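You operate a simulated robot arm through the tools that you are given. There is no shell and no other tool.

You run a simulated robot arm. Do the job below in one go: nothing can be reset, and whatever is moved stays where it is left.

JOB
Check the red gauge at 6 bar on the gauge checker and sort it: OK or REDO.
Fine: plug it into the test port, TEST lever fully open and left so, wind the black knob till the square gauge shows 6, wind right back, then stand it on OK if the two read the same, else on REDO; leave the other gauges alone.

It is judged by the outcome, as a careful person would: the job done as asked, and still so three seconds after it is handed in. It fails if anything else is knocked over, pushed out of place, dropped, spilled or broken.

ROBOT AND FRAMES
A 7-joint arm with a two-finger parallel gripper, fixed in place. Base frame: the origin is at the foot of the arm, x ahead of it, y to its left, z up. Readings come in mm, rad, newtons and seconds.
With the tool pointing down near the work surface it reaches from about 400 to 900 mm from the base axis. Its first joint turns from -2.496 to 2.496 rad. Payload 3 kg.
The TCP is the grasp point between the finger pads, 30 mm short of the fingertips. In the tool frame z runs along the fingers and y along their closing line. The gripper opens to 94 mm. The fingers are 28 mm wide and 10 mm thick; the gripper's body (50 by 96 mm) begins 55 mm behind the TCP.
Orientation is that of the tool frame in the base frame, as a unit quaternion [x, y, z, w]. With the fingers straight down and closing along the base's y, the tool's x points along the base's -x, its y along +y and its z along -z.

CONTROLS
- The arm moves only by the tool apply_moves. Its argument "series" is one flat list of numbers, 7 for each row, row after row: the turn, a rotation vector about the tool's x, y, z in rad, then the shift along the tool's x, y, z in m, then the finger opening in m, from 0 to 0.094. In form: [rx, ry, rz, dx, dy, dz, claw, rx, ry, rz, dx, dy, dz, claw, ...]. A call has 1 to 20 rows; each row is the pose to reach, as a shift and turn from the pose commanded when the call began, along the tool's axes at that moment. Each row takes 0.2 s and may step no farther than 50 mm and 0.15 rad from the row before; otherwise, or with a gripper value out of range, the whole call is refused. Where a pose cannot be reached the arm comes as near as it can. A force on the tool above 40 N (or 10 N above the force at the start of the call, whichever is more), or a blocked arm, ends the call early, and 0.2 s more pass. The fingers move at their own pace (about 72 mm/s each) and stop on an object; they squeeze with about 34 N. The grip force told is the motor's: it shows also when the fingers shut on nothing. Time passes only in rows, and 0.2 s behind the last, so rows that repeat a pose let the fingers close. It gives the time, the measured TCP pose, the force on the tool (base axes), the opening and the grip force at its end, in the units of the frame above (readings bear some noise), with the torque about the TCP (base axes, N m) and any sound that the robot's microphone picked up.
- Cameras (640 x 400 px; columns grow to the right, rows downward): "scene" is fixed at [219.2, -500.8, 1630.8]; the picture's right is [0.78, -0.63, 0.00], its down [-0.36, -0.44, -0.82] and it looks along [0.52, 0.64, -0.57] (base axes); focal length 361 px, centre (320, 200). "wrist" rides on the gripper at [76, 14, -103] in the tool frame; the picture's right is [-0.18, 0.98, 0.00], its down [-0.75, -0.14, -0.64] and it looks along [-0.63, -0.12, 0.77] (tool axes); focal length 243 px, centre (320, 200).
- snapshot(camera): a new picture of that camera. It takes no simulated time.
- probe_pixels(camera, pixels): for up to 12 pixels [column, row] of the newest picture of that camera ("zoom" is the newest enlarged one), the place [x, y, z] in the base frame of the surface seen there, good to about 2 mm. It takes no simulated time.
- close_up(camera, box): a new picture of the part [left, top, right, bottom] of that camera's present view, enlarged. It takes no simulated time.
- hand_in(): hands the job in; it is judged then, once.

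Leave the gripper open and the arm clear of the work at the hand-in unless told otherwise.

The tools are called after "Call:" as a command line: name --argument value ..., lists and objects as JSON in quotes. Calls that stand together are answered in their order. apply_moves: Moves the arm, as the interface text tells. Its arguments: {"type":"object","properties":{"series":{"type":"array"}},"required":["series"]} The other tools are called the same way: snapshot (camera) takes a picture; probe_pixels (camera, pixels) gives the place of the surface under pixels of a picture; close_up (camera, box) takes an enlarged picture of a part of a camera's view; hand_in () hands the job in.

At the start:

```text
time_s: 0.0
ee_pos: [488.3, 251.6, 1277.2]
tcp_rot: [0.001, 1.0, -0.001, 0.0]
wrist_force: [-0.3, 0.1, 1.0]
ft_torque: [-0.04, -0.02, -0.02]
grip_width: 93.8
grasp_force: 0.0
```

scene: 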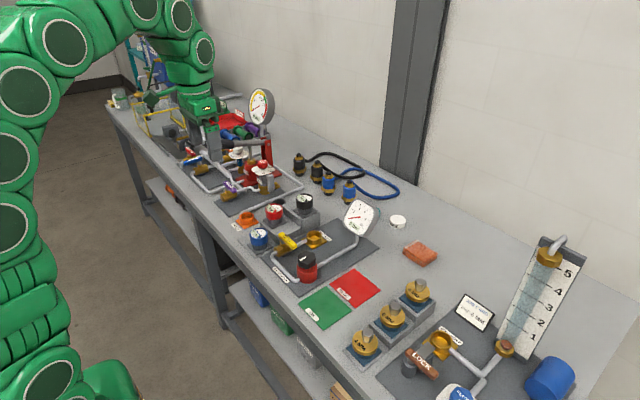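
wrist: 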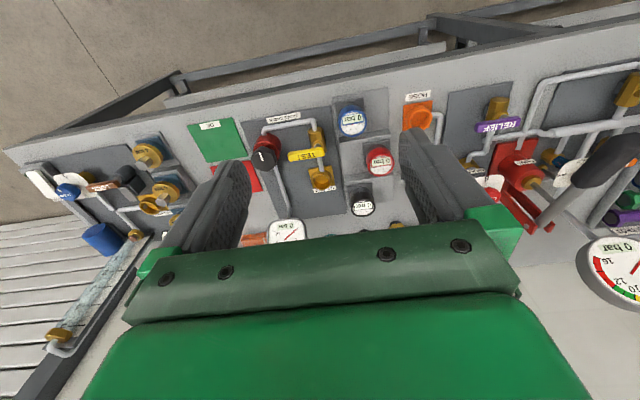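

I see the bench with the gauge checker near scene pixels (310,245), with red, blue and black gauges near (275,212), (260,238) and (305,203). I'll enlarge that area from both cameras first.

Call:
close_up --camera "scene" --box '[220, 180, 400, 340]'

Call:
close_up --camera "wrist" --box '[180, 80, 440, 250]'

```text
2.50 times, centred on (310, 260) of scene
```

zoom: 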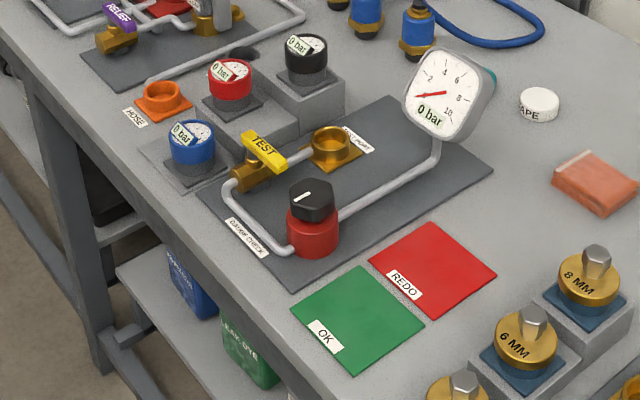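

```text
2.35 times, centred on (310, 165) of wrist
```

zoom: 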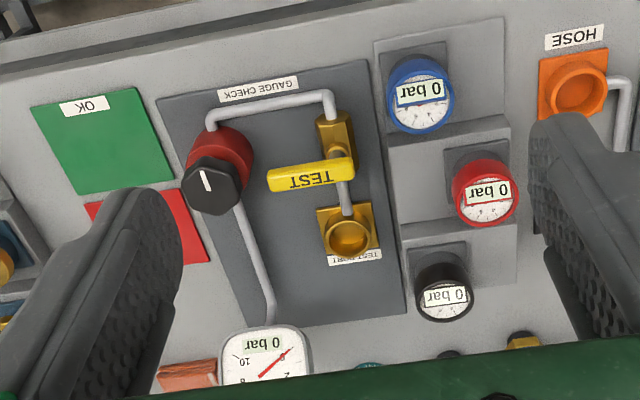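

I'll probe the main features in this enlarged wrist view: the red gauge at (487,195), port at (348,238), lever at (275,182) and (345,170), knob at (212,185), and the OK and REDO pads.

Call:
probe_pixels --camera "zoom" --pixels '[[487, 192], [480, 210], [420, 90], [446, 300], [348, 238], [275, 182], [345, 168], [340, 128], [212, 185], [230, 140], [110, 140], [190, 240]]'

Call:
probe_pixels --camera "zoom" --pixels '[[455, 195], [515, 190], [487, 160], [470, 155], [505, 145], [325, 212], [375, 205], [378, 245], [350, 222], [370, 236], [290, 100], [345, 195]]'

```text
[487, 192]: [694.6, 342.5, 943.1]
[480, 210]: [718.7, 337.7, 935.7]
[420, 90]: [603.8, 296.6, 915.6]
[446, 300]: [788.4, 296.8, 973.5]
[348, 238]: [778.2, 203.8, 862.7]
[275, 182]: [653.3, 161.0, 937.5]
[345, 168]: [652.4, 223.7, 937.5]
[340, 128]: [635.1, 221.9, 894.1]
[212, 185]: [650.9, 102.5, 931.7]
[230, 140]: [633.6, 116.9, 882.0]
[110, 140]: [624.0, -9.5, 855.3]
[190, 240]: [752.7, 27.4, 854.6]
```

```text
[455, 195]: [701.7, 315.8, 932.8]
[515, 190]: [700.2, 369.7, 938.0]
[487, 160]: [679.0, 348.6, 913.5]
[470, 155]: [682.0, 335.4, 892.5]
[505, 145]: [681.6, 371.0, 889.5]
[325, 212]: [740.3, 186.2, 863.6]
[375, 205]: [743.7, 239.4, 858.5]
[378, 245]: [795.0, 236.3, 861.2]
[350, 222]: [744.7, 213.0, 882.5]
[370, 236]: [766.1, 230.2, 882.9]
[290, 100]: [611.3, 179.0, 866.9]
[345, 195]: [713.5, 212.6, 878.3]
```

The bench top sits at z≈855. Next I'll zoom tighter on the gauges, the port and lever, and the square gauge.

Call:
close_up --camera "scene" --box '[240, 185, 336, 245]'

Call:
close_up --camera "scene" --box '[270, 215, 366, 275]'

Call:
close_up --camera "scene" --box '[320, 190, 400, 240]'

```text
6.67 times, centred on (288, 215) of scene
```

zoom: 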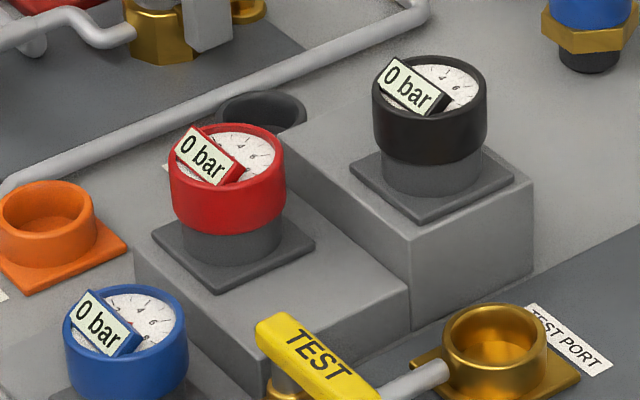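

```text
6.67 times, centred on (318, 245) of scene
```

zoom: 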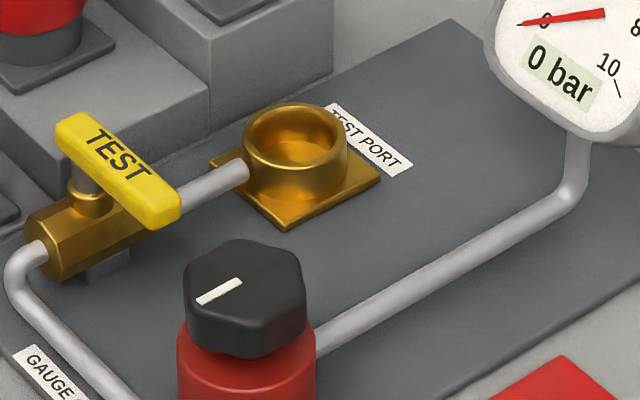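

```text
8.00 times, centred on (360, 215) of scene
```

zoom: 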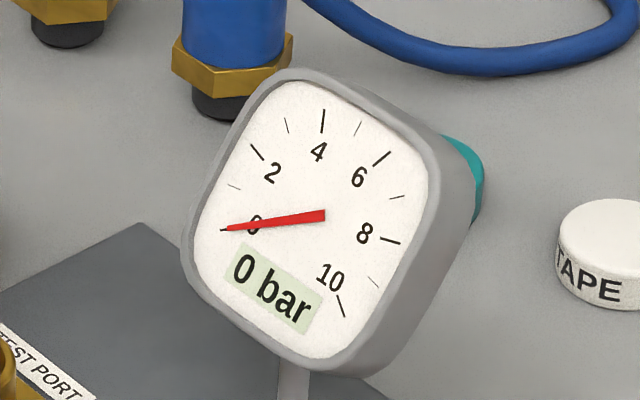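

The lever is across the pipe, so it is closed, and the square gauge reads 0. I'll re-take the enlarged view of the red gauge and port, then probe heights and radii.

Call:
close_up --camera "scene" --box '[240, 185, 336, 245]'

Call:
probe_pixels --camera "zoom" --pixels '[[227, 220], [227, 250], [230, 275], [172, 180], [284, 170], [228, 128], [160, 238], [310, 245], [232, 290], [250, 300], [215, 155], [255, 160]]'

Call:
probe_pixels --camera "zoom" --pixels '[[498, 350], [445, 340], [548, 340], [497, 308], [490, 375], [470, 395], [575, 365], [290, 340], [340, 375], [270, 330], [432, 370], [500, 395]]'

```text
6.67 times, centred on (288, 215) of scene
```

zoom: 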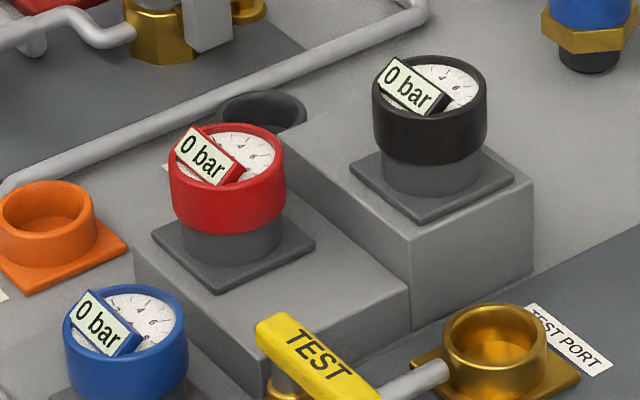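

```text
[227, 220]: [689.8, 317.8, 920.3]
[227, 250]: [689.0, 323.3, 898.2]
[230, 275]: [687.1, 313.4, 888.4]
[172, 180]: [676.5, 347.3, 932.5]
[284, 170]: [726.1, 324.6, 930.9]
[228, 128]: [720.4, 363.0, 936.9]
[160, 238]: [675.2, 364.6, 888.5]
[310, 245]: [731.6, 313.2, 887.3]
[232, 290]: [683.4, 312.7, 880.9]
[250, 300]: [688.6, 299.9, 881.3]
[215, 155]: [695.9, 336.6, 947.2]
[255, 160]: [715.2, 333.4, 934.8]
```

```text
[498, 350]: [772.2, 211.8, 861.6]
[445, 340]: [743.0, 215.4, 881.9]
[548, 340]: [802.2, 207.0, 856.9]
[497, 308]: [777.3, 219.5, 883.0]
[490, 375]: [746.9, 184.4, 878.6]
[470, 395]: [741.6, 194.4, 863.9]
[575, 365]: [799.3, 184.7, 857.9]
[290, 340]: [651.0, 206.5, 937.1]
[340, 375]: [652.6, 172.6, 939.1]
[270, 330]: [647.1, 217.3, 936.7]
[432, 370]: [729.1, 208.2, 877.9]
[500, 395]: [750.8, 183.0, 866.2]
```

The red gauge sits in a cup holder centred near (702,338), with its body at z≈908–937. The port cup's rim is at z≈883, centred near (768,208). I'll bring the arm down above the gauges for a closer wrist view.

Call:
apply_moves --series '[0, 0, 0, -0.0144, 0.0096, 0.0354, 0.094, 0, 0, 0, -0.0288, 0.0192, 0.0708, 0.094, 0, 0, 0, -0.0432, 0.0288, 0.1062, 0.094, 0, 0, 0, -0.0576, 0.0384, 0.1416, 0.094, 0, 0, 0, -0.072, 0.048, 0.177, 0.094, 0, 0, 0, -0.072, 0.048, 0.177, 0.094]'

Call:
snapshot --camera "wrist"

Call:
snapshot --camera "scene"

```text
time_s: 1.4
ee_pos: [558.7, 297.7, 1100.1]
tcp_rot: [0.0, 1.0, 0.0, 0.001]
wrist_force: [0.3, -0.2, 0.0]
ft_torque: [0.02, 0.0, 0.02]
grip_width: 93.8
grasp_force: 0.1
```

```text
taken
```

wrist: 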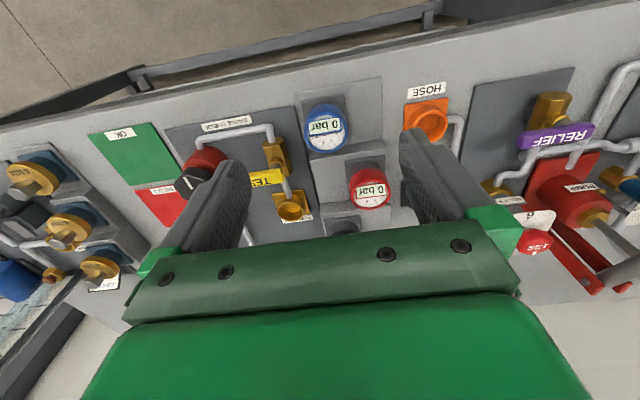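

```text
taken
```

scene: 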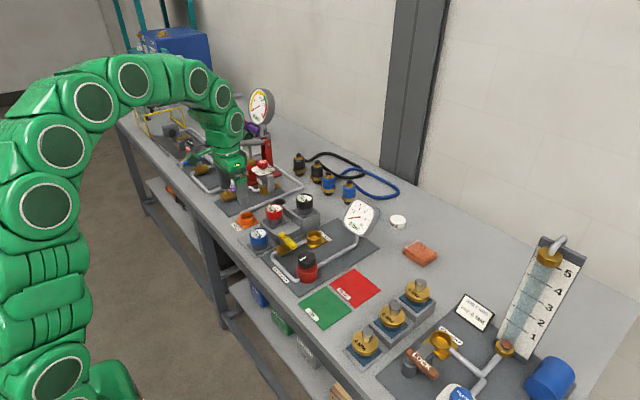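

The arm is at (559,298,1100). I'll enlarge the wrist view of the red gauge at (370,188) and the port at (292,205).

Call:
close_up --camera "wrist" --box '[240, 90, 416, 240]'

Call:
probe_pixels --camera "wrist" --pixels '[[349, 188], [391, 188], [370, 165], [370, 205], [290, 212], [275, 195], [305, 195], [268, 178], [283, 178], [275, 150], [340, 218], [325, 128]]'

```text
2.67 times, centred on (328, 165) of wrist
```

zoom: 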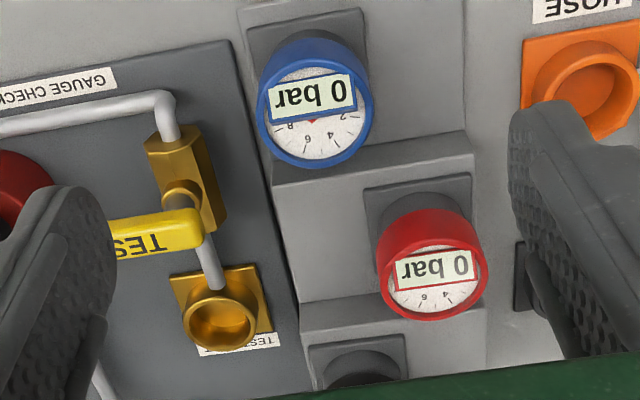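

```text
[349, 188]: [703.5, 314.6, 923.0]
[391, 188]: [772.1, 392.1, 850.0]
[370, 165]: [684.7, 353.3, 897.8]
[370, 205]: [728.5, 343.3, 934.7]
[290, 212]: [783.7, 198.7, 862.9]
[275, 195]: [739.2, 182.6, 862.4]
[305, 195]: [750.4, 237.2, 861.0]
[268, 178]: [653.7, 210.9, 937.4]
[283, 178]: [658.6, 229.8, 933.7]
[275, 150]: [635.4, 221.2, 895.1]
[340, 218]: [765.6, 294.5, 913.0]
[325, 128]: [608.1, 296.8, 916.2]
```

Probing the rims: the red gauge's top rim and the port cup's rim and floor, in the enlarged view.

Call:
probe_pixels --camera "zoom" --pixels '[[381, 265], [485, 268], [436, 317], [400, 305], [470, 300], [395, 235], [187, 320], [255, 318], [222, 291], [220, 349], [222, 325], [205, 300]]'

Call:
probe_pixels --camera "zoom" --pixels '[[368, 190], [468, 178], [380, 215], [470, 205], [175, 280], [252, 265], [272, 330], [175, 200], [205, 245], [110, 245], [195, 225], [185, 160]]'

```text
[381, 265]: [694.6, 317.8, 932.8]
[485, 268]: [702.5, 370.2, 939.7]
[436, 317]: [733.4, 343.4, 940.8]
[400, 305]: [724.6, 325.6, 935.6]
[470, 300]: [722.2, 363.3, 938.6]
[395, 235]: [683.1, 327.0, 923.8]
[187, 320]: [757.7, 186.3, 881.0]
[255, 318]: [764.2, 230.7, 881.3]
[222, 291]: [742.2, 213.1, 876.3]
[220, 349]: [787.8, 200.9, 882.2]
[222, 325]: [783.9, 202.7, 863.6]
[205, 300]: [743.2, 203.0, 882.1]
```

```text
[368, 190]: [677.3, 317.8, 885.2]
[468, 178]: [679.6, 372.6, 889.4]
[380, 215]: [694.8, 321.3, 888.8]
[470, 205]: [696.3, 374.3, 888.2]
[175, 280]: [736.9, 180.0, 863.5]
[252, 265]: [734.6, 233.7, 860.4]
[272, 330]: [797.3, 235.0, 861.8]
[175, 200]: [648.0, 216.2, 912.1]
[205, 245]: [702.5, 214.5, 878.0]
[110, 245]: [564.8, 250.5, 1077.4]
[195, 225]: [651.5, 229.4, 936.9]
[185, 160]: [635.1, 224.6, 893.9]
```

Next I'll zoom further from the fixed scene camera on the port at (314,240), the red gauge at (274,213) and the knob, to fit accurate circle centres.

Call:
close_up --camera "scene" --box '[298, 226, 334, 250]'

Call:
close_up --camera "scene" --box '[257, 198, 293, 222]'

Call:
close_up --camera "scene" --box '[282, 242, 330, 290]'

```text
16.00 times, centred on (316, 238) of scene
```

zoom: 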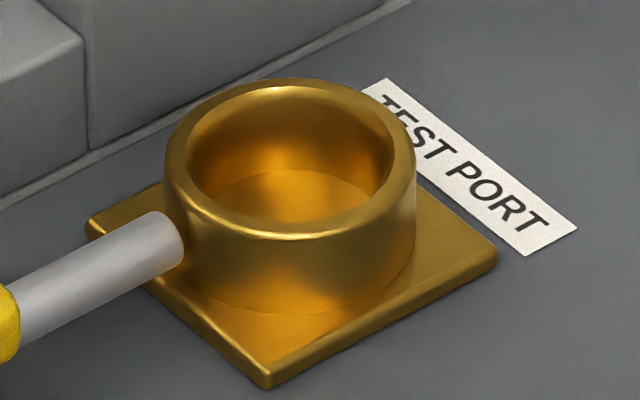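

```text
16.00 times, centred on (275, 210) of scene
```

zoom: 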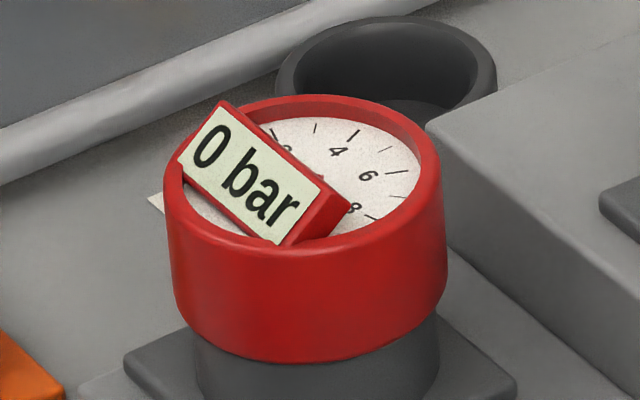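

```text
8.33 times, centred on (306, 266) of scene
```

zoom: 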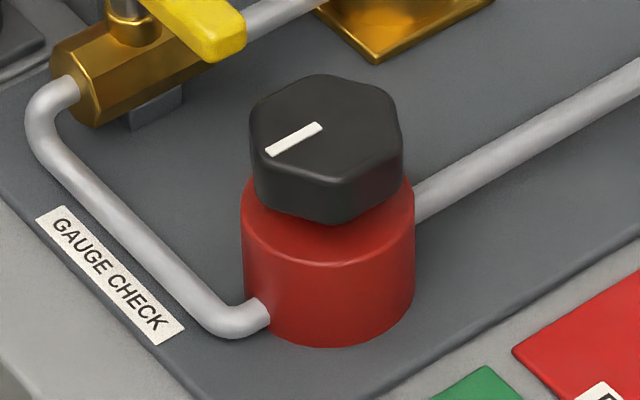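

The newest zoom shows the knob with its white pointer at (293,139). I'll probe it now, then re-zoom on the port and the gauge and probe points around each rim.

Call:
probe_pixels --camera "zoom" --pixels '[[325, 135], [270, 152], [318, 126], [255, 110], [398, 120], [320, 80], [325, 190], [275, 175], [395, 175], [325, 210], [328, 260], [328, 330]]'

Call:
close_up --camera "scene" --box '[298, 226, 334, 250]'

Call:
probe_pixels --camera "zoom" --pixels '[[175, 160], [406, 160], [290, 83], [290, 230], [205, 107], [375, 107], [205, 213], [375, 213], [290, 195], [92, 228], [492, 262], [266, 380]]'

Call:
close_up --camera "scene" --box '[257, 198, 293, 222]'

Call:
probe_pixels --camera "zoom" --pixels '[[173, 190], [436, 180], [320, 99], [300, 248], [400, 118], [395, 232], [250, 106], [305, 300], [305, 350], [300, 375], [135, 360], [508, 385]]'

```text
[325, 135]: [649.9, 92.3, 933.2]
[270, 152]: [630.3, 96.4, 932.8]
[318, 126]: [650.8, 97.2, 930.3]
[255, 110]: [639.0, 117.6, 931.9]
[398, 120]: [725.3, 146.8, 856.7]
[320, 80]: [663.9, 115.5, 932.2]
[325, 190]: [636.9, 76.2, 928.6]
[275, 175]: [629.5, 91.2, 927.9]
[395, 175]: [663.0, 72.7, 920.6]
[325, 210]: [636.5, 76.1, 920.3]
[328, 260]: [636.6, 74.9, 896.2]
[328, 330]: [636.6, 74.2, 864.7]
```

```text
16.00 times, centred on (316, 238) of scene
```

zoom: 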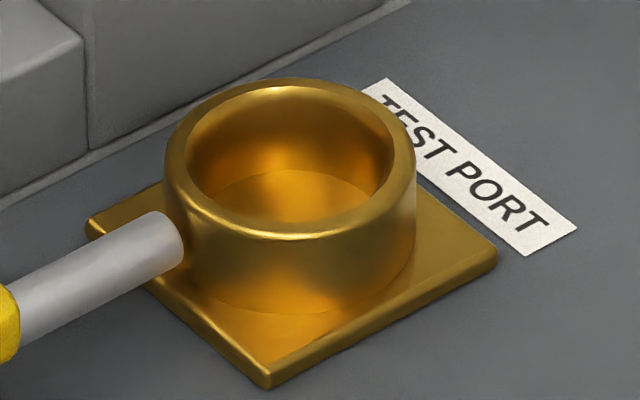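

```text
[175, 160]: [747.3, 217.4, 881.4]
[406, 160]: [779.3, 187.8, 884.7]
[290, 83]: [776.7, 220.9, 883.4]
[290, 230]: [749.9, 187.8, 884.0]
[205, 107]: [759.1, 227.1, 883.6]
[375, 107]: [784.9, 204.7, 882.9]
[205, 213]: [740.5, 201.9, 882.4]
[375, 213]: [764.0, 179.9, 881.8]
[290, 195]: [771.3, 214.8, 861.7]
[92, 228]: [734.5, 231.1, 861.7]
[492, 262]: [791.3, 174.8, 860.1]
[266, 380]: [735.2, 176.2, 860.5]
```

```text
16.00 times, centred on (275, 210) of scene
```

zoom: 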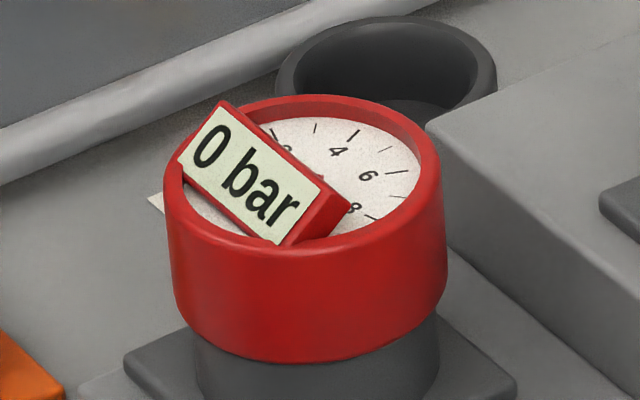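

```text
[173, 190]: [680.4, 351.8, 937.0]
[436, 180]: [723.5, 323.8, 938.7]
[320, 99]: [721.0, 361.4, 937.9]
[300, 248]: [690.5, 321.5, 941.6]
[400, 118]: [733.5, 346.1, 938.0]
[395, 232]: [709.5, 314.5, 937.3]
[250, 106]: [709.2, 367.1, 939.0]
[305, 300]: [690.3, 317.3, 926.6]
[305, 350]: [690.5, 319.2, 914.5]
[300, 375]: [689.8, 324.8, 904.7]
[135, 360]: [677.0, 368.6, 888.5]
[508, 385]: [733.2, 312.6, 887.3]
```

The port centre fits to about (763–765, 203–208) and the gauge to about (706,342). Next I'll check the dark cup behind the red gauge at zoom (385,60) and the pedestal edges, to be sure the fingers have room.

Call:
probe_pixels --camera "zoom" --pixels '[[290, 75], [490, 75], [385, 22], [385, 60], [350, 85], [470, 100], [435, 125], [560, 210], [520, 200], [160, 200], [60, 250], [470, 260]]'

Call:
close_up --camera "wrist" --box '[300, 130, 420, 230]'

```text
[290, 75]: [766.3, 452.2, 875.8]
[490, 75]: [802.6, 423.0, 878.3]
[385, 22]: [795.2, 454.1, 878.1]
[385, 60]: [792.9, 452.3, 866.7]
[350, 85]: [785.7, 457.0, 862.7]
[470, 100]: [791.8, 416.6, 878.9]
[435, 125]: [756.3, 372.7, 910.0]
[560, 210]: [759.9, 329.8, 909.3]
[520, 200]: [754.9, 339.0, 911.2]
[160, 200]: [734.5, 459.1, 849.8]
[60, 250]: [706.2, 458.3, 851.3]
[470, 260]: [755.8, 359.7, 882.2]
```

```text
4.00 times, centred on (360, 180) of wrist
```

zoom: 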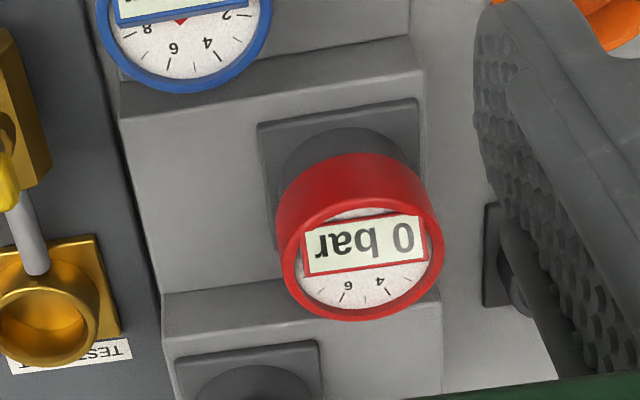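

The dark cup, at y≈440, is well clear. I'll open the fingers to 76 mm while holding still, which also gives me another pose reading to average.

Call:
apply_moves --series '[0, 0, 0, 0, 0, 0, 0.076]'

Call:
apply_moves --series '[0, 0, 0, 0, 0, 0, 0.076]'

Call:
apply_moves --series '[0, 0, 0, 0, 0, 0, 0.076]'

```text
time_s: 1.8
ee_pos: [558.1, 298.3, 1101.0]
tcp_rot: [0.0, 1.0, 0.0, 0.001]
wrist_force: [-0.7, 0.1, 0.4]
ft_torque: [-0.02, -0.01, 0.01]
grip_width: 76.1
grasp_force: 0.1
```

```text
time_s: 2.2
ee_pos: [559.0, 297.1, 1101.0]
tcp_rot: [-0.001, 1.0, 0.0, 0.0]
wrist_force: [0.5, 0.3, 0.5]
ft_torque: [-0.02, 0.01, 0.02]
grip_width: 75.8
grasp_force: 0.1
```

```text
time_s: 2.6
ee_pos: [557.4, 297.6, 1100.5]
tcp_rot: [0.0, 1.0, 0.0, -0.001]
wrist_force: [0.8, -0.8, -0.7]
ft_torque: [-0.02, 0.0, 0.0]
grip_width: 75.7
grasp_force: 0.1
```

The averaged pose is (558.3,297.7,1100.6). Next I'll move straight above the red gauge to (706,342,1000).

Call:
apply_moves --series '[0, 0, 0, -0.0295, 0.0089, 0.0201, 0.076, 0, 0, 0, -0.0591, 0.0177, 0.0402, 0.076, 0, 0, 0, -0.0886, 0.0266, 0.0604, 0.076, 0, 0, 0, -0.1182, 0.0354, 0.0805, 0.076, 0, 0, 0, -0.1477, 0.0443, 0.1006, 0.076, 0, 0, 0, -0.1477, 0.0443, 0.1006, 0.076]'

Call:
close_up --camera "scene" --box '[230, 160, 326, 230]'

Call:
snapshot --camera "wrist"

```text
time_s: 4.0
ee_pos: [707.6, 343.3, 997.6]
tcp_rot: [0.0, 1.0, 0.0, 0.0]
wrist_force: [0.3, 0.0, -1.2]
ft_torque: [0.01, -0.01, -0.03]
grip_width: 76.0
grasp_force: 0.0
```

```text
5.71 times, centred on (278, 195) of scene
```

zoom: 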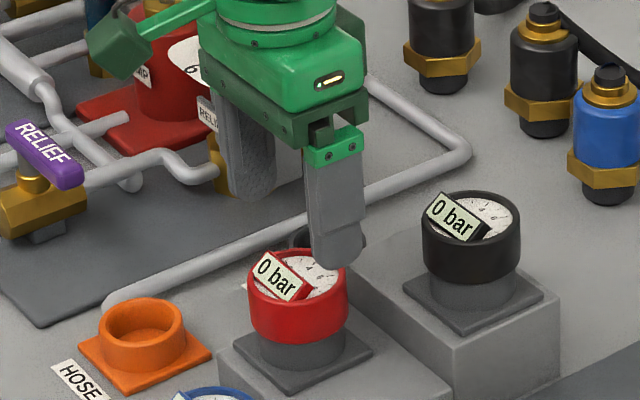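

```text
taken
```

wrist: 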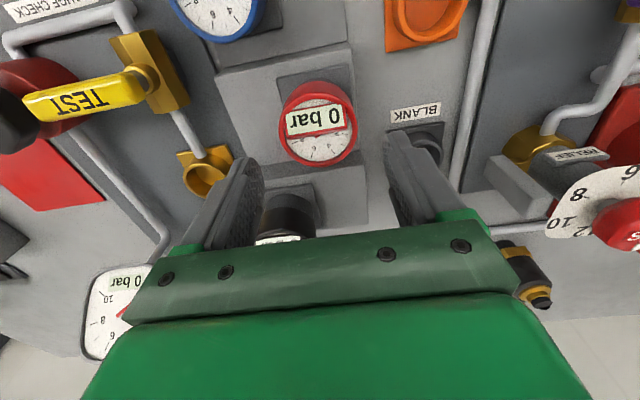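

I'm above the gauge at about (707,343,998). I'll enlarge the wrist view and probe the gauge's rim and the finger tips to check centring.

Call:
close_up --camera "wrist" --box '[240, 60, 432, 200]'

Call:
probe_pixels --camera "wrist" --pixels '[[282, 122], [355, 120], [320, 163], [295, 150], [348, 145], [290, 92], [340, 85], [262, 165], [390, 150], [255, 190], [400, 190], [205, 178]]'

```text
2.86 times, centred on (336, 130) of wrist
```

zoom: 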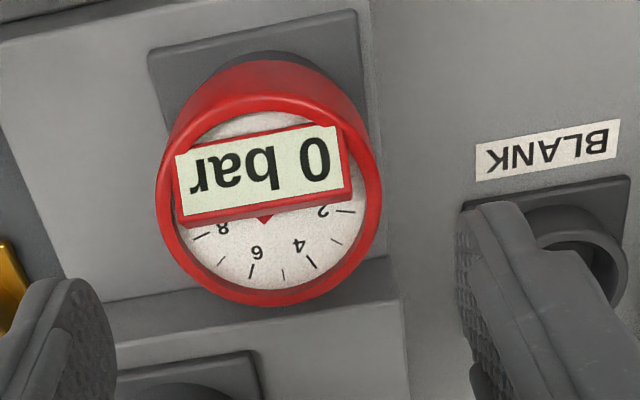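

```text
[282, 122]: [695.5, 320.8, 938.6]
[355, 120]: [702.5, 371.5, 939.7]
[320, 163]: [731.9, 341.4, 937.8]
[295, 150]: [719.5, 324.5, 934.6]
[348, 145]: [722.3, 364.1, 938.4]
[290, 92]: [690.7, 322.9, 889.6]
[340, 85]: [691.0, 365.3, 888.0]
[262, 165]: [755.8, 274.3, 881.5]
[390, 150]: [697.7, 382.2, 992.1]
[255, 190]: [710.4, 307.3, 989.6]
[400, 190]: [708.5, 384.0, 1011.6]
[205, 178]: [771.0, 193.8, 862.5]
```

The fingers (inner faces at y≈307 and 383) are centred on the gauge (y≈345 in the same view). I'll descend 75 mm so the pads straddle the gauge body, then check before closing.

Call:
apply_moves --series '[0, 0, 0, 0, 0, 0.025, 0.076, 0, 0, 0, 0, 0, 0.045, 0.076, 0, 0, 0, 0, 0, 0.062, 0.076, 0, 0, 0, 0, 0, 0.075, 0.076, 0, 0, 0, 0, 0, 0.075, 0.076]'

Call:
close_up --camera "scene" --box '[240, 175, 320, 235]'

Call:
snapshot --camera "wrist"

```text
time_s: 5.2
ee_pos: [708.7, 343.9, 925.5]
tcp_rot: [0.0, 1.0, 0.0, 0.0]
wrist_force: [0.2, 0.2, 0.6]
ft_torque: [0.0, -0.01, 0.02]
grip_width: 76.1
grasp_force: 0.1
```

```text
6.67 times, centred on (280, 205) of scene
```

zoom: 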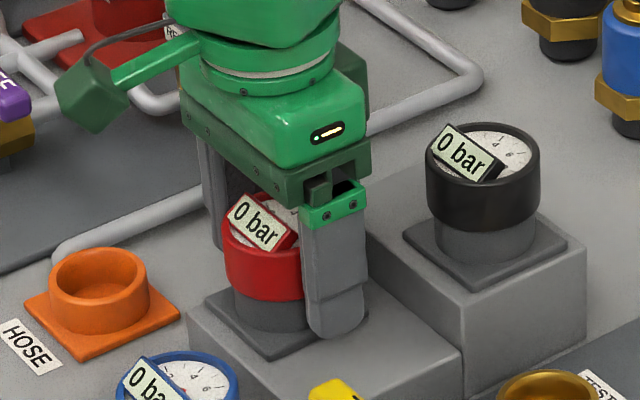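

```text
taken
```

wrist: 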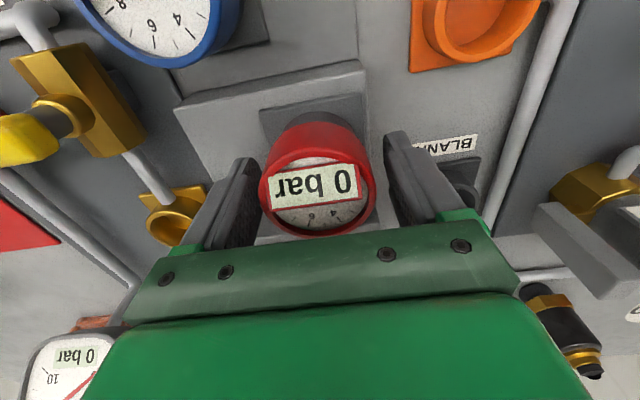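

The fingers straddle the gauge. I'll probe the gaps on both sides before squeezing.

Call:
probe_pixels --camera "wrist" --pixels '[[248, 165], [240, 190], [225, 220], [388, 140], [400, 170], [410, 200], [268, 195], [370, 190], [317, 230], [262, 170], [375, 170], [300, 235]]'

Call:
close_up --camera "wrist" --box '[200, 100, 440, 250]'

```text
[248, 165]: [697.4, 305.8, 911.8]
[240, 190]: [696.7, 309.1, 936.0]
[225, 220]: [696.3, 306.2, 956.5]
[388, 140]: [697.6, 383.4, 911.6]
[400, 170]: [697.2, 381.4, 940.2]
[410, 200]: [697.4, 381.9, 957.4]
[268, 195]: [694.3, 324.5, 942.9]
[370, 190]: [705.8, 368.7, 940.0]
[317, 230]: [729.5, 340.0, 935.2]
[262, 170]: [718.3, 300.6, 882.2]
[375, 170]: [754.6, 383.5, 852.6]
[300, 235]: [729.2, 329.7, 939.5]
```

```text
2.67 times, centred on (320, 175) of wrist
```

zoom: 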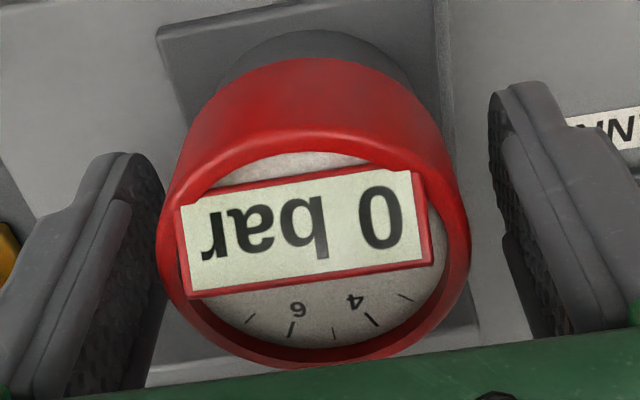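

The gaps are even (about 11 mm each side). I'll close the fingers on the gauge body now.

Call:
apply_moves --series '[0, 0, 0, 0, 0, 0, 0.065, 0, 0, 0, 0, 0, 0, 0.055, 0, 0, 0, 0, 0, 0, 0.04, 0, 0, 0, 0, 0, 0, 0.04, 0, 0, 0, 0, 0, 0, 0.04]'

Call:
close_up --camera "wrist" --box '[200, 100, 440, 250]'

```text
time_s: 6.4
ee_pos: [707.5, 343.8, 925.3]
tcp_rot: [0.0, 1.0, 0.0, 0.0]
wrist_force: [-0.8, 0.8, -0.3]
ft_torque: [0.0, 0.0, -0.01]
grip_width: 57.2
grasp_force: 33.9
```

```text
2.67 times, centred on (320, 175) of wrist
```

zoom: 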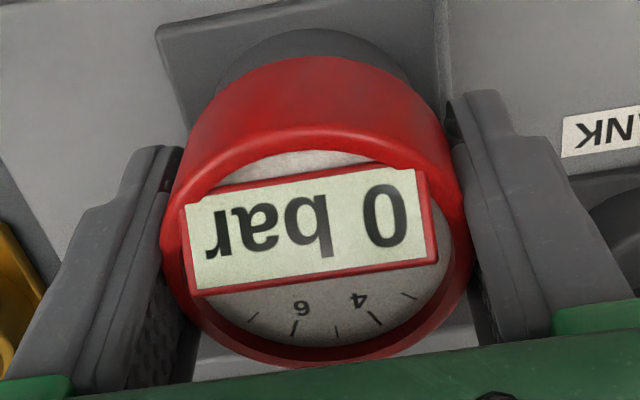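

Gripped at 57.2 mm with 34 N and almost no side force. I'll lift straight up 60 mm in small steps.

Call:
apply_moves --series '[0, 0, 0, 0, 0, -0.004, 0.04, 0, 0, 0, 0, 0, -0.012, 0.04, 0, 0, 0, 0, 0, -0.025, 0.04, 0, 0, 0, 0, 0, -0.045, 0.04, 0, 0, 0, 0, 0, -0.065, 0.04, 0, 0, 0, 0, 0, -0.065, 0.04]'

Call:
close_up --camera "scene" --box '[240, 165, 320, 225]'

Call:
snapshot --camera "wrist"

```text
time_s: 7.8
ee_pos: [710.6, 342.4, 988.3]
tcp_rot: [0.0, 1.0, 0.0, -0.001]
wrist_force: [-0.8, -0.4, -2.1]
ft_torque: [0.01, -0.03, 0.02]
grip_width: 56.0
grasp_force: 34.1
```

```text
6.67 times, centred on (280, 195) of scene
```

zoom: 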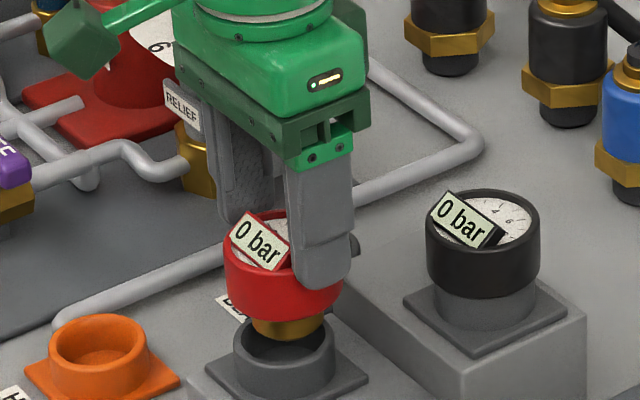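

```text
taken
```

wrist: 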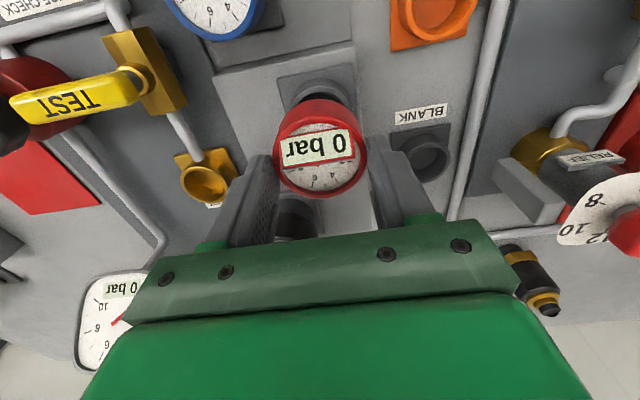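

The gauge came out cleanly, with a short brass spigot below at zoom (290,327). I'll enlarge to measure the spigot and the emptied grey cup.

Call:
close_up --camera "scene" --box '[262, 193, 298, 223]'

Call:
probe_pixels --camera "zoom" --pixels '[[230, 160], [340, 240], [210, 200]]'

```text
13.33 times, centred on (280, 208) of scene
```

zoom: 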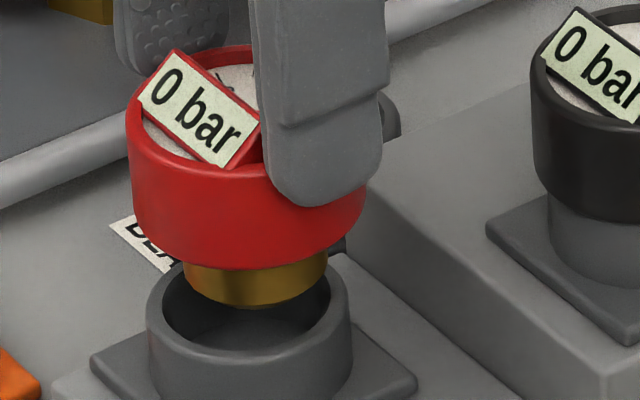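

```text
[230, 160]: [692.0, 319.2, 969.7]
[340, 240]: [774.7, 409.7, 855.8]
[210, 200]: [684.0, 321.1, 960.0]
```

The spigot is about 34 mm across against a cup of about 42 mm inside, so there is roughly 4 mm of clearance all round. I'll probe heights for the gauge's bottom edge, spigot tip and cup.

Call:
probe_pixels --camera "zoom" --pixels '[[230, 255], [250, 262], [255, 280], [258, 300], [245, 352], [240, 335], [250, 325], [155, 310], [346, 290], [200, 282], [320, 280], [145, 180]]'

Call:
close_up --camera "wrist" --box '[160, 60, 440, 235]'

```text
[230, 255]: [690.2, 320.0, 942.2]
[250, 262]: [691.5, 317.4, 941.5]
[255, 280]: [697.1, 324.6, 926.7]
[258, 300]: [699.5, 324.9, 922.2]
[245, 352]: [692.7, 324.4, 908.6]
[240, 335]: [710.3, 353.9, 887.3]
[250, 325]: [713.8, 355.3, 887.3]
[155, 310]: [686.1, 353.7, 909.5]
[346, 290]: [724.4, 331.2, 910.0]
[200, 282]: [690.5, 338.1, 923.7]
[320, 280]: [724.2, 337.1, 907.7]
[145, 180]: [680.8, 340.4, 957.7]
```

```text
2.29 times, centred on (300, 148) of wrist
```

zoom: 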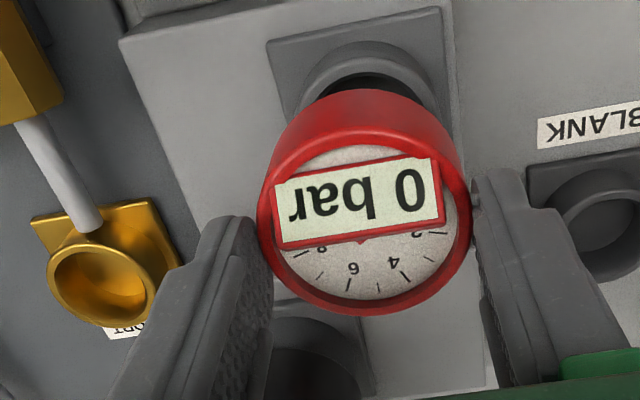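

The gauge is out, but it slid down about 30 mm in the fingers during the lift: its top is now near z≈970 with the fingertips at about 958. I'll hold still for a moment and check whether it is still slipping.

Call:
apply_moves --series '[0, 0, 0, 0, 0, 0, 0.04, 0, 0, 0, 0, 0, 0, 0.04]'

Call:
close_up --camera "scene" --box '[262, 193, 298, 223]'

Call:
probe_pixels --camera "zoom" --pixels '[[230, 160], [230, 255], [255, 280], [258, 300], [300, 195], [310, 202], [270, 190], [330, 190]]'

```text
time_s: 8.4
ee_pos: [710.6, 342.0, 988.8]
tcp_rot: [0.0, 1.0, 0.0, 0.0]
wrist_force: [-0.1, -0.2, -1.5]
ft_torque: [0.01, 0.03, -0.01]
grip_width: 56.2
grasp_force: 34.4
```

```text
13.33 times, centred on (280, 208) of scene
```

zoom: 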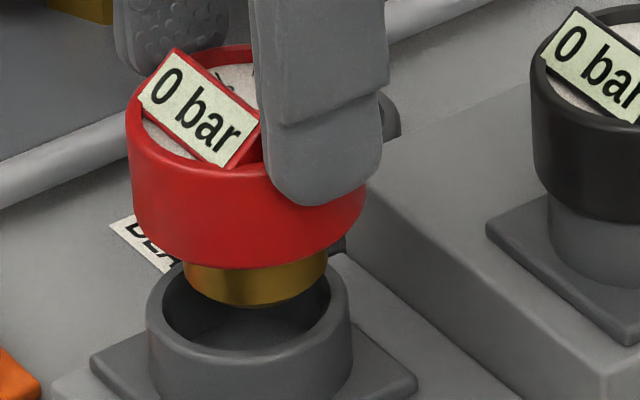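

```text
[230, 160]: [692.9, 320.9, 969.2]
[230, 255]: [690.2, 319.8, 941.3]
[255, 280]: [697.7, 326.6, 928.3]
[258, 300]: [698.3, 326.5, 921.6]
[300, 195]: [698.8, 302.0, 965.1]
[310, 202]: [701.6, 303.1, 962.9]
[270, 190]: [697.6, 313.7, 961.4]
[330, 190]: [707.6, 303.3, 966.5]
```

It is holding steady with no further slip. I'll raise 20 mm, go sideways in −y first to stay clear of the black gauge, then in +x, to hover over the test port at about (766,206).

Call:
apply_moves --series '[0, 0, 0, 0, 0, -0.01, 0.04, 0, 0, 0, 0, 0, -0.02, 0.04, 0, 0, 0, 0, -0.008, -0.02, 0.04, 0, 0, 0, 0, -0.028, -0.02, 0.04, 0, 0, 0, 0, -0.05, -0.02, 0.04, 0, 0, 0, 0, -0.072, -0.02, 0.04, 0, 0, 0, 0, -0.094, -0.02, 0.04, 0, 0, 0, 0, -0.116, -0.02, 0.04, 0, 0, 0, 0, -0.13, -0.02, 0.04, 0, 0, 0, -0.008, -0.136, -0.02, 0.04, 0, 0, 0, -0.023, -0.136, -0.02, 0.04, 0, 0, 0, -0.04, -0.136, -0.02, 0.04, 0, 0, 0, -0.052, -0.136, -0.02, 0.04, 0, 0, 0, -0.0554, -0.136, -0.02, 0.04, 0, 0, 0, -0.0554, -0.136, -0.02, 0.04]'

Call:
close_up --camera "scene" --box '[284, 195, 344, 255]'

Call:
snapshot --camera "wrist"

```text
time_s: 11.6
ee_pos: [765.0, 208.1, 1008.5]
tcp_rot: [-0.001, 1.0, 0.001, -0.001]
wrist_force: [1.0, -1.6, -2.8]
ft_torque: [0.01, 0.01, 0.01]
grip_width: 56.0
grasp_force: 34.0
```

```text
6.67 times, centred on (314, 225) of scene
```

zoom: 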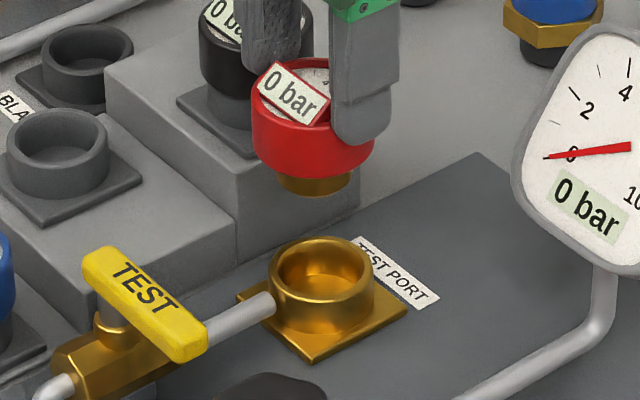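

```text
taken
```

wrist: 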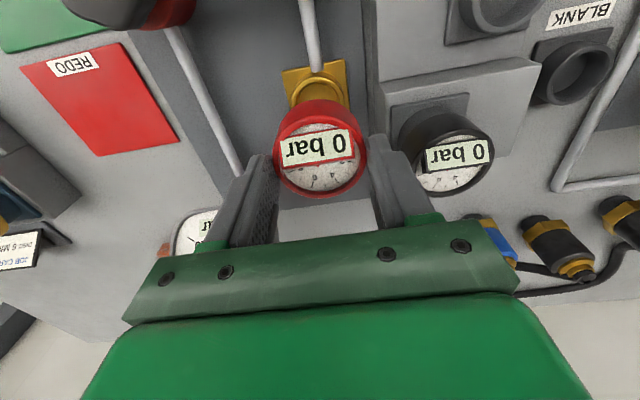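

The gauge hovers over the port. I'll zoom in and probe the spigot's front face and the port's rim, so I can work out the remaining offset.

Call:
close_up --camera "scene" --box '[296, 204, 336, 244]'

Call:
probe_pixels --camera "zoom" --pixels '[[336, 230], [336, 236], [325, 232], [345, 232], [315, 230], [355, 230], [336, 190], [320, 190], [350, 190], [250, 225], [400, 225], [336, 210]]'

```text
10.00 times, centred on (316, 224) of scene
```

zoom: 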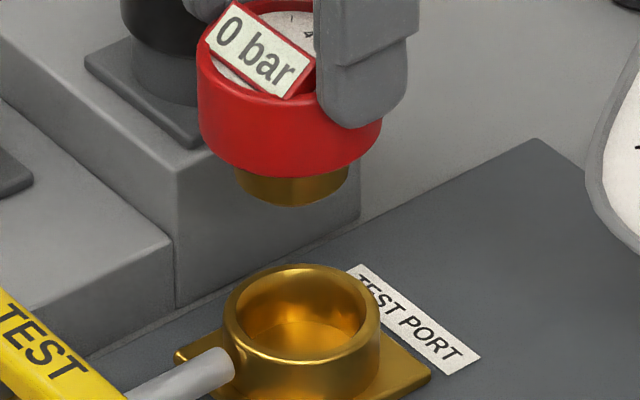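

```text
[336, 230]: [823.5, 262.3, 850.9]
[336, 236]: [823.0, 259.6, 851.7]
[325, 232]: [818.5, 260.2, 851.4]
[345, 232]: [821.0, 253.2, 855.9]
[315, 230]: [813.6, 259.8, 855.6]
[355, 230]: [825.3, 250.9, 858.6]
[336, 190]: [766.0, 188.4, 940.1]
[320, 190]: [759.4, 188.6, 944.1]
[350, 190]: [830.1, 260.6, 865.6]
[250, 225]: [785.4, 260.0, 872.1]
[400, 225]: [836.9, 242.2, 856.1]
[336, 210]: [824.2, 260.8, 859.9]
```

My picks missed the spigot, which is centred at zoom (292,192). I'll probe again on the spigot, the gauge's lower edge and the port rim.

Call:
probe_pixels --camera "zoom" --pixels '[[292, 190], [292, 200], [280, 196], [304, 196], [270, 192], [316, 192], [248, 188], [340, 184], [288, 150], [288, 165], [270, 160], [310, 160]]'

Call:
probe_pixels --camera "zoom" --pixels '[[301, 362], [301, 268], [230, 312], [373, 312], [250, 345], [352, 345], [250, 283], [352, 283], [301, 380], [280, 360], [322, 360], [301, 350]]'

```text
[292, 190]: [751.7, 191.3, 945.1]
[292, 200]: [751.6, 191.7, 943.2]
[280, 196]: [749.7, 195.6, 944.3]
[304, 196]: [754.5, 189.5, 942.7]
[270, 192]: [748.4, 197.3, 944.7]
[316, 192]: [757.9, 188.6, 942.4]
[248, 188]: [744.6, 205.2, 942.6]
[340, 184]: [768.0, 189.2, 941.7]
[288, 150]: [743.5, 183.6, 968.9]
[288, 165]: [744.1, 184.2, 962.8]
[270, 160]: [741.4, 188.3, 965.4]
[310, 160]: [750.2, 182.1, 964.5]
```

```text
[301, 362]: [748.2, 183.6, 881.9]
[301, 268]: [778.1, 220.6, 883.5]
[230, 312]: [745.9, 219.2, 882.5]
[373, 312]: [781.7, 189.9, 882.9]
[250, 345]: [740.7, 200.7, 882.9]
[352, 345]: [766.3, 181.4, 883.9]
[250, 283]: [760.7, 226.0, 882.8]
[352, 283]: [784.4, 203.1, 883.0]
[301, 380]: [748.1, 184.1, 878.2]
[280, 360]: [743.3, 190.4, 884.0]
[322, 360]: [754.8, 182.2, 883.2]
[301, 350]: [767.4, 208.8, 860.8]
```

The port centre is at (763.2,203.1), and the spigot is off it by about (−1.2,+2.2) mm, within the cup's clearance. I'll correct that and lower 50 mm, stopping with the spigot just above the rim.

Call:
apply_moves --series '[0, 0, 0, -0.0012, -0.0022, 0.005, 0.04, 0, 0, 0, -0.0012, -0.0022, 0.018, 0.04, 0, 0, 0, -0.0012, -0.0022, 0.032, 0.04, 0, 0, 0, -0.0012, -0.0022, 0.044, 0.04, 0, 0, 0, -0.0012, -0.0022, 0.05, 0.04, 0, 0, 0, -0.0012, -0.0022, 0.05, 0.04]'

Call:
close_up --camera "scene" --box '[296, 212, 336, 252]'

Call:
snapshot --camera "wrist"

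```text
time_s: 13.0
ee_pos: [764.5, 206.0, 959.0]
tcp_rot: [0.0, 1.0, -0.001, 0.0]
wrist_force: [0.9, 0.3, -0.8]
ft_torque: [0.04, -0.03, 0.01]
grip_width: 55.9
grasp_force: 34.0
```

```text
10.00 times, centred on (316, 232) of scene
```

zoom: 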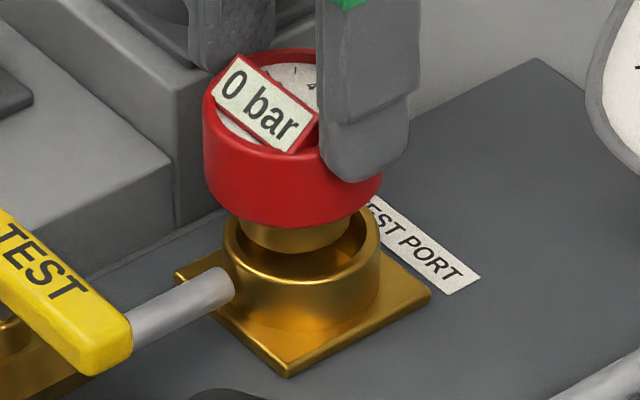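

```text
taken
```

wrist: 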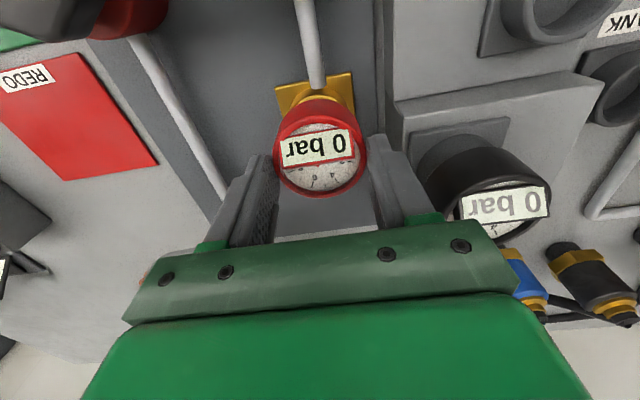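

The spigot is nearly centred over the cup, about 1.3 mm left. I'll nudge it and lower 22 mm in small steps into the cup.

Call:
apply_moves --series '[0, 0, 0, -0.0009, -0.0007, 0.002, 0.04, 0, 0, 0, -0.0009, -0.0007, 0.006, 0.04, 0, 0, 0, -0.0009, -0.0007, 0.01, 0.04, 0, 0, 0, -0.0009, -0.0007, 0.014, 0.04, 0, 0, 0, -0.0009, -0.0007, 0.018, 0.04, 0, 0, 0, -0.0009, -0.0007, 0.022, 0.04, 0, 0, 0, -0.0009, -0.0007, 0.022, 0.04]'

Call:
close_up --camera "scene" --box '[296, 212, 336, 252]'

```text
time_s: 14.6
ee_pos: [764.9, 205.7, 937.0]
tcp_rot: [0.0, 1.0, 0.0, 0.0]
wrist_force: [10.3, 0.3, -0.5]
ft_torque: [-0.04, -0.51, -0.01]
grip_width: 56.0
grasp_force: 33.8
```

```text
10.00 times, centred on (316, 232) of scene
```

zoom: 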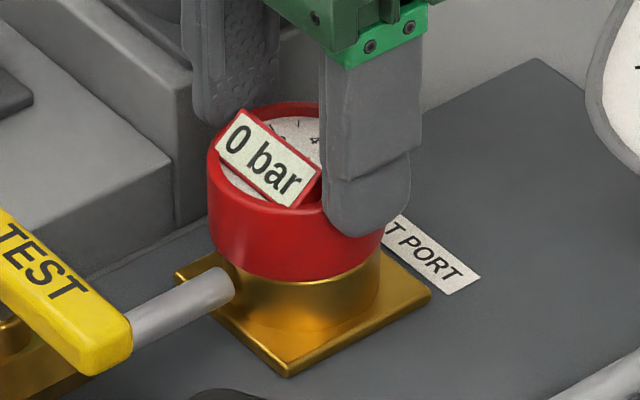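

There's a 10 N sideways push in +x at about the cup's height, so the spigot is touching the cup wall on the −x side. I'll ease +x by 1.5 mm without going lower.

Call:
apply_moves --series '[0, 0, 0, -0.0008, 0, 0, 0.04, 0, 0, 0, -0.0015, 0, 0, 0.04, 0, 0, 0, -0.0015, 0, 0, 0.04]'

```text
time_s: 15.4
ee_pos: [767.6, 206.9, 937.6]
tcp_rot: [0.0, 1.0, 0.0, 0.0]
wrist_force: [-1.7, -1.0, -3.5]
ft_torque: [-0.07, 0.07, 0.01]
grip_width: 56.0
grasp_force: 34.4
```

The side force is gone. I'll keep lowering in 1.5 mm steps, up to 6 mm.

Call:
apply_moves --series '[0, 0, 0, 0, 0, 0.0015, 0.04, 0, 0, 0, 0, 0, 0.003, 0.04, 0, 0, 0, 0, 0, 0.0045, 0.04, 0, 0, 0, 0, 0, 0.006, 0.04, 0, 0, 0, 0, 0, 0.006, 0.04]'

Call:
close_up --camera "scene" --box '[296, 212, 336, 252]'

```text
time_s: 16.6
ee_pos: [767.1, 206.2, 933.0]
tcp_rot: [-0.001, 1.0, 0.001, 0.001]
wrist_force: [-2.8, 10.0, 33.8]
ft_torque: [0.26, 0.08, 0.0]
grip_width: 55.8
grasp_force: 34.4
```

```text
10.00 times, centred on (316, 232) of scene
```

zoom: 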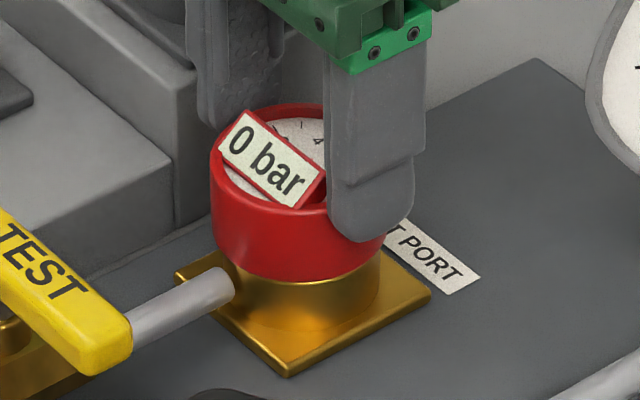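

The gauge is now firmly down at TCP z=933 with about 34 N of upward reaction, and its body sits on the cup's rim. I'll ease the pressure slightly and open the fingers.

Call:
apply_moves --series '[0, 0, 0, 0, 0, -0.001, 0.04, 0, 0, 0, 0, 0, -0.001, 0.062, 0, 0, 0, 0, 0, -0.001, 0.078, 0, 0, 0, 0, 0, -0.001, 0.078, 0, 0, 0, 0, 0, -0.001, 0.078]'

Call:
close_up --camera "scene" --box '[296, 212, 336, 252]'

Call:
snapshot --camera "wrist"

```text
time_s: 17.8
ee_pos: [767.7, 206.2, 933.3]
tcp_rot: [-0.001, 1.0, 0.0, 0.001]
wrist_force: [0.4, -0.5, 0.6]
ft_torque: [0.01, 0.01, 0.0]
grip_width: 78.1
grasp_force: 0.1
```

```text
10.00 times, centred on (316, 232) of scene
```

zoom: 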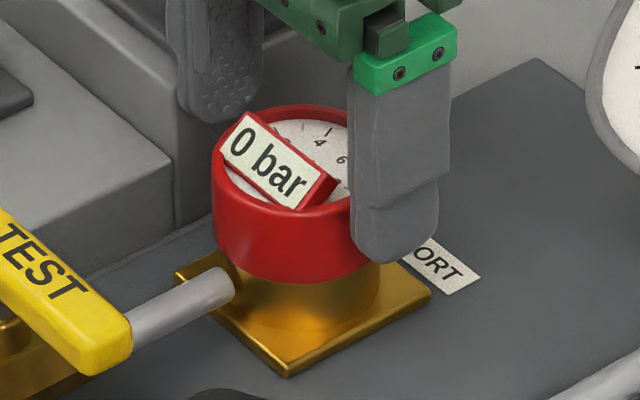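

```text
taken
```

wrist: 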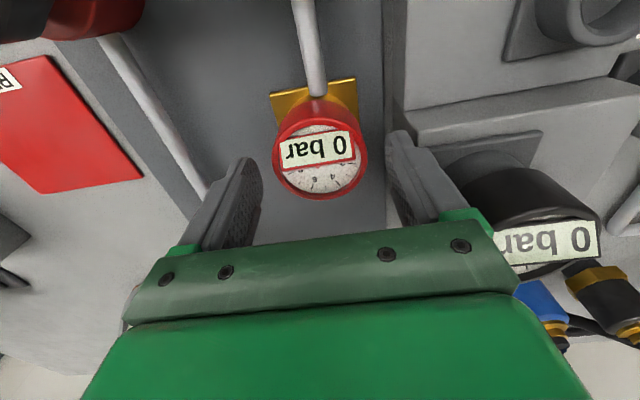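

Released, and the gauge stands in the port. I'll probe its rim for height and levelness.

Call:
probe_pixels --camera "zoom" --pixels '[[218, 170], [285, 110], [340, 115], [275, 215], [330, 215], [240, 200], [285, 250], [285, 275], [300, 272], [260, 272], [285, 295], [250, 112]]'

Call:
close_up --camera "wrist" --box '[240, 70, 400, 220]'

```text
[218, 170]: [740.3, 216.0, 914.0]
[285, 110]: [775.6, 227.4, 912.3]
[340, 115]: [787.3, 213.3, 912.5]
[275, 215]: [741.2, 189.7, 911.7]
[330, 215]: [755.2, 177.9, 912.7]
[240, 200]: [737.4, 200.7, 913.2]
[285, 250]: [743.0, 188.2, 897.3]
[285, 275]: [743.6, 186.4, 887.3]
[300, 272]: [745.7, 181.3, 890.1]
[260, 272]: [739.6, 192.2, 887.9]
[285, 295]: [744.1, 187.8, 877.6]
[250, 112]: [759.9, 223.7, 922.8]
```

```text
2.67 times, centred on (320, 145) of wrist
```

zoom: 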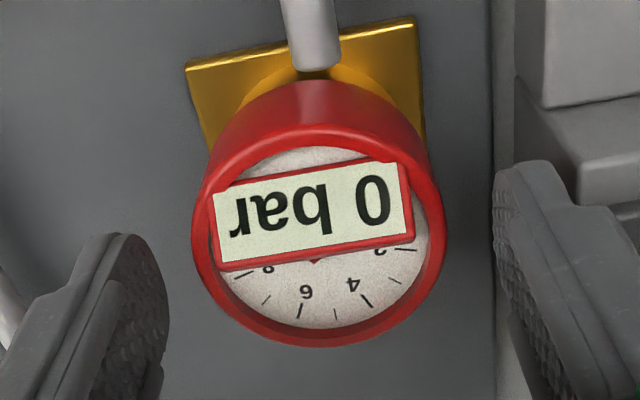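

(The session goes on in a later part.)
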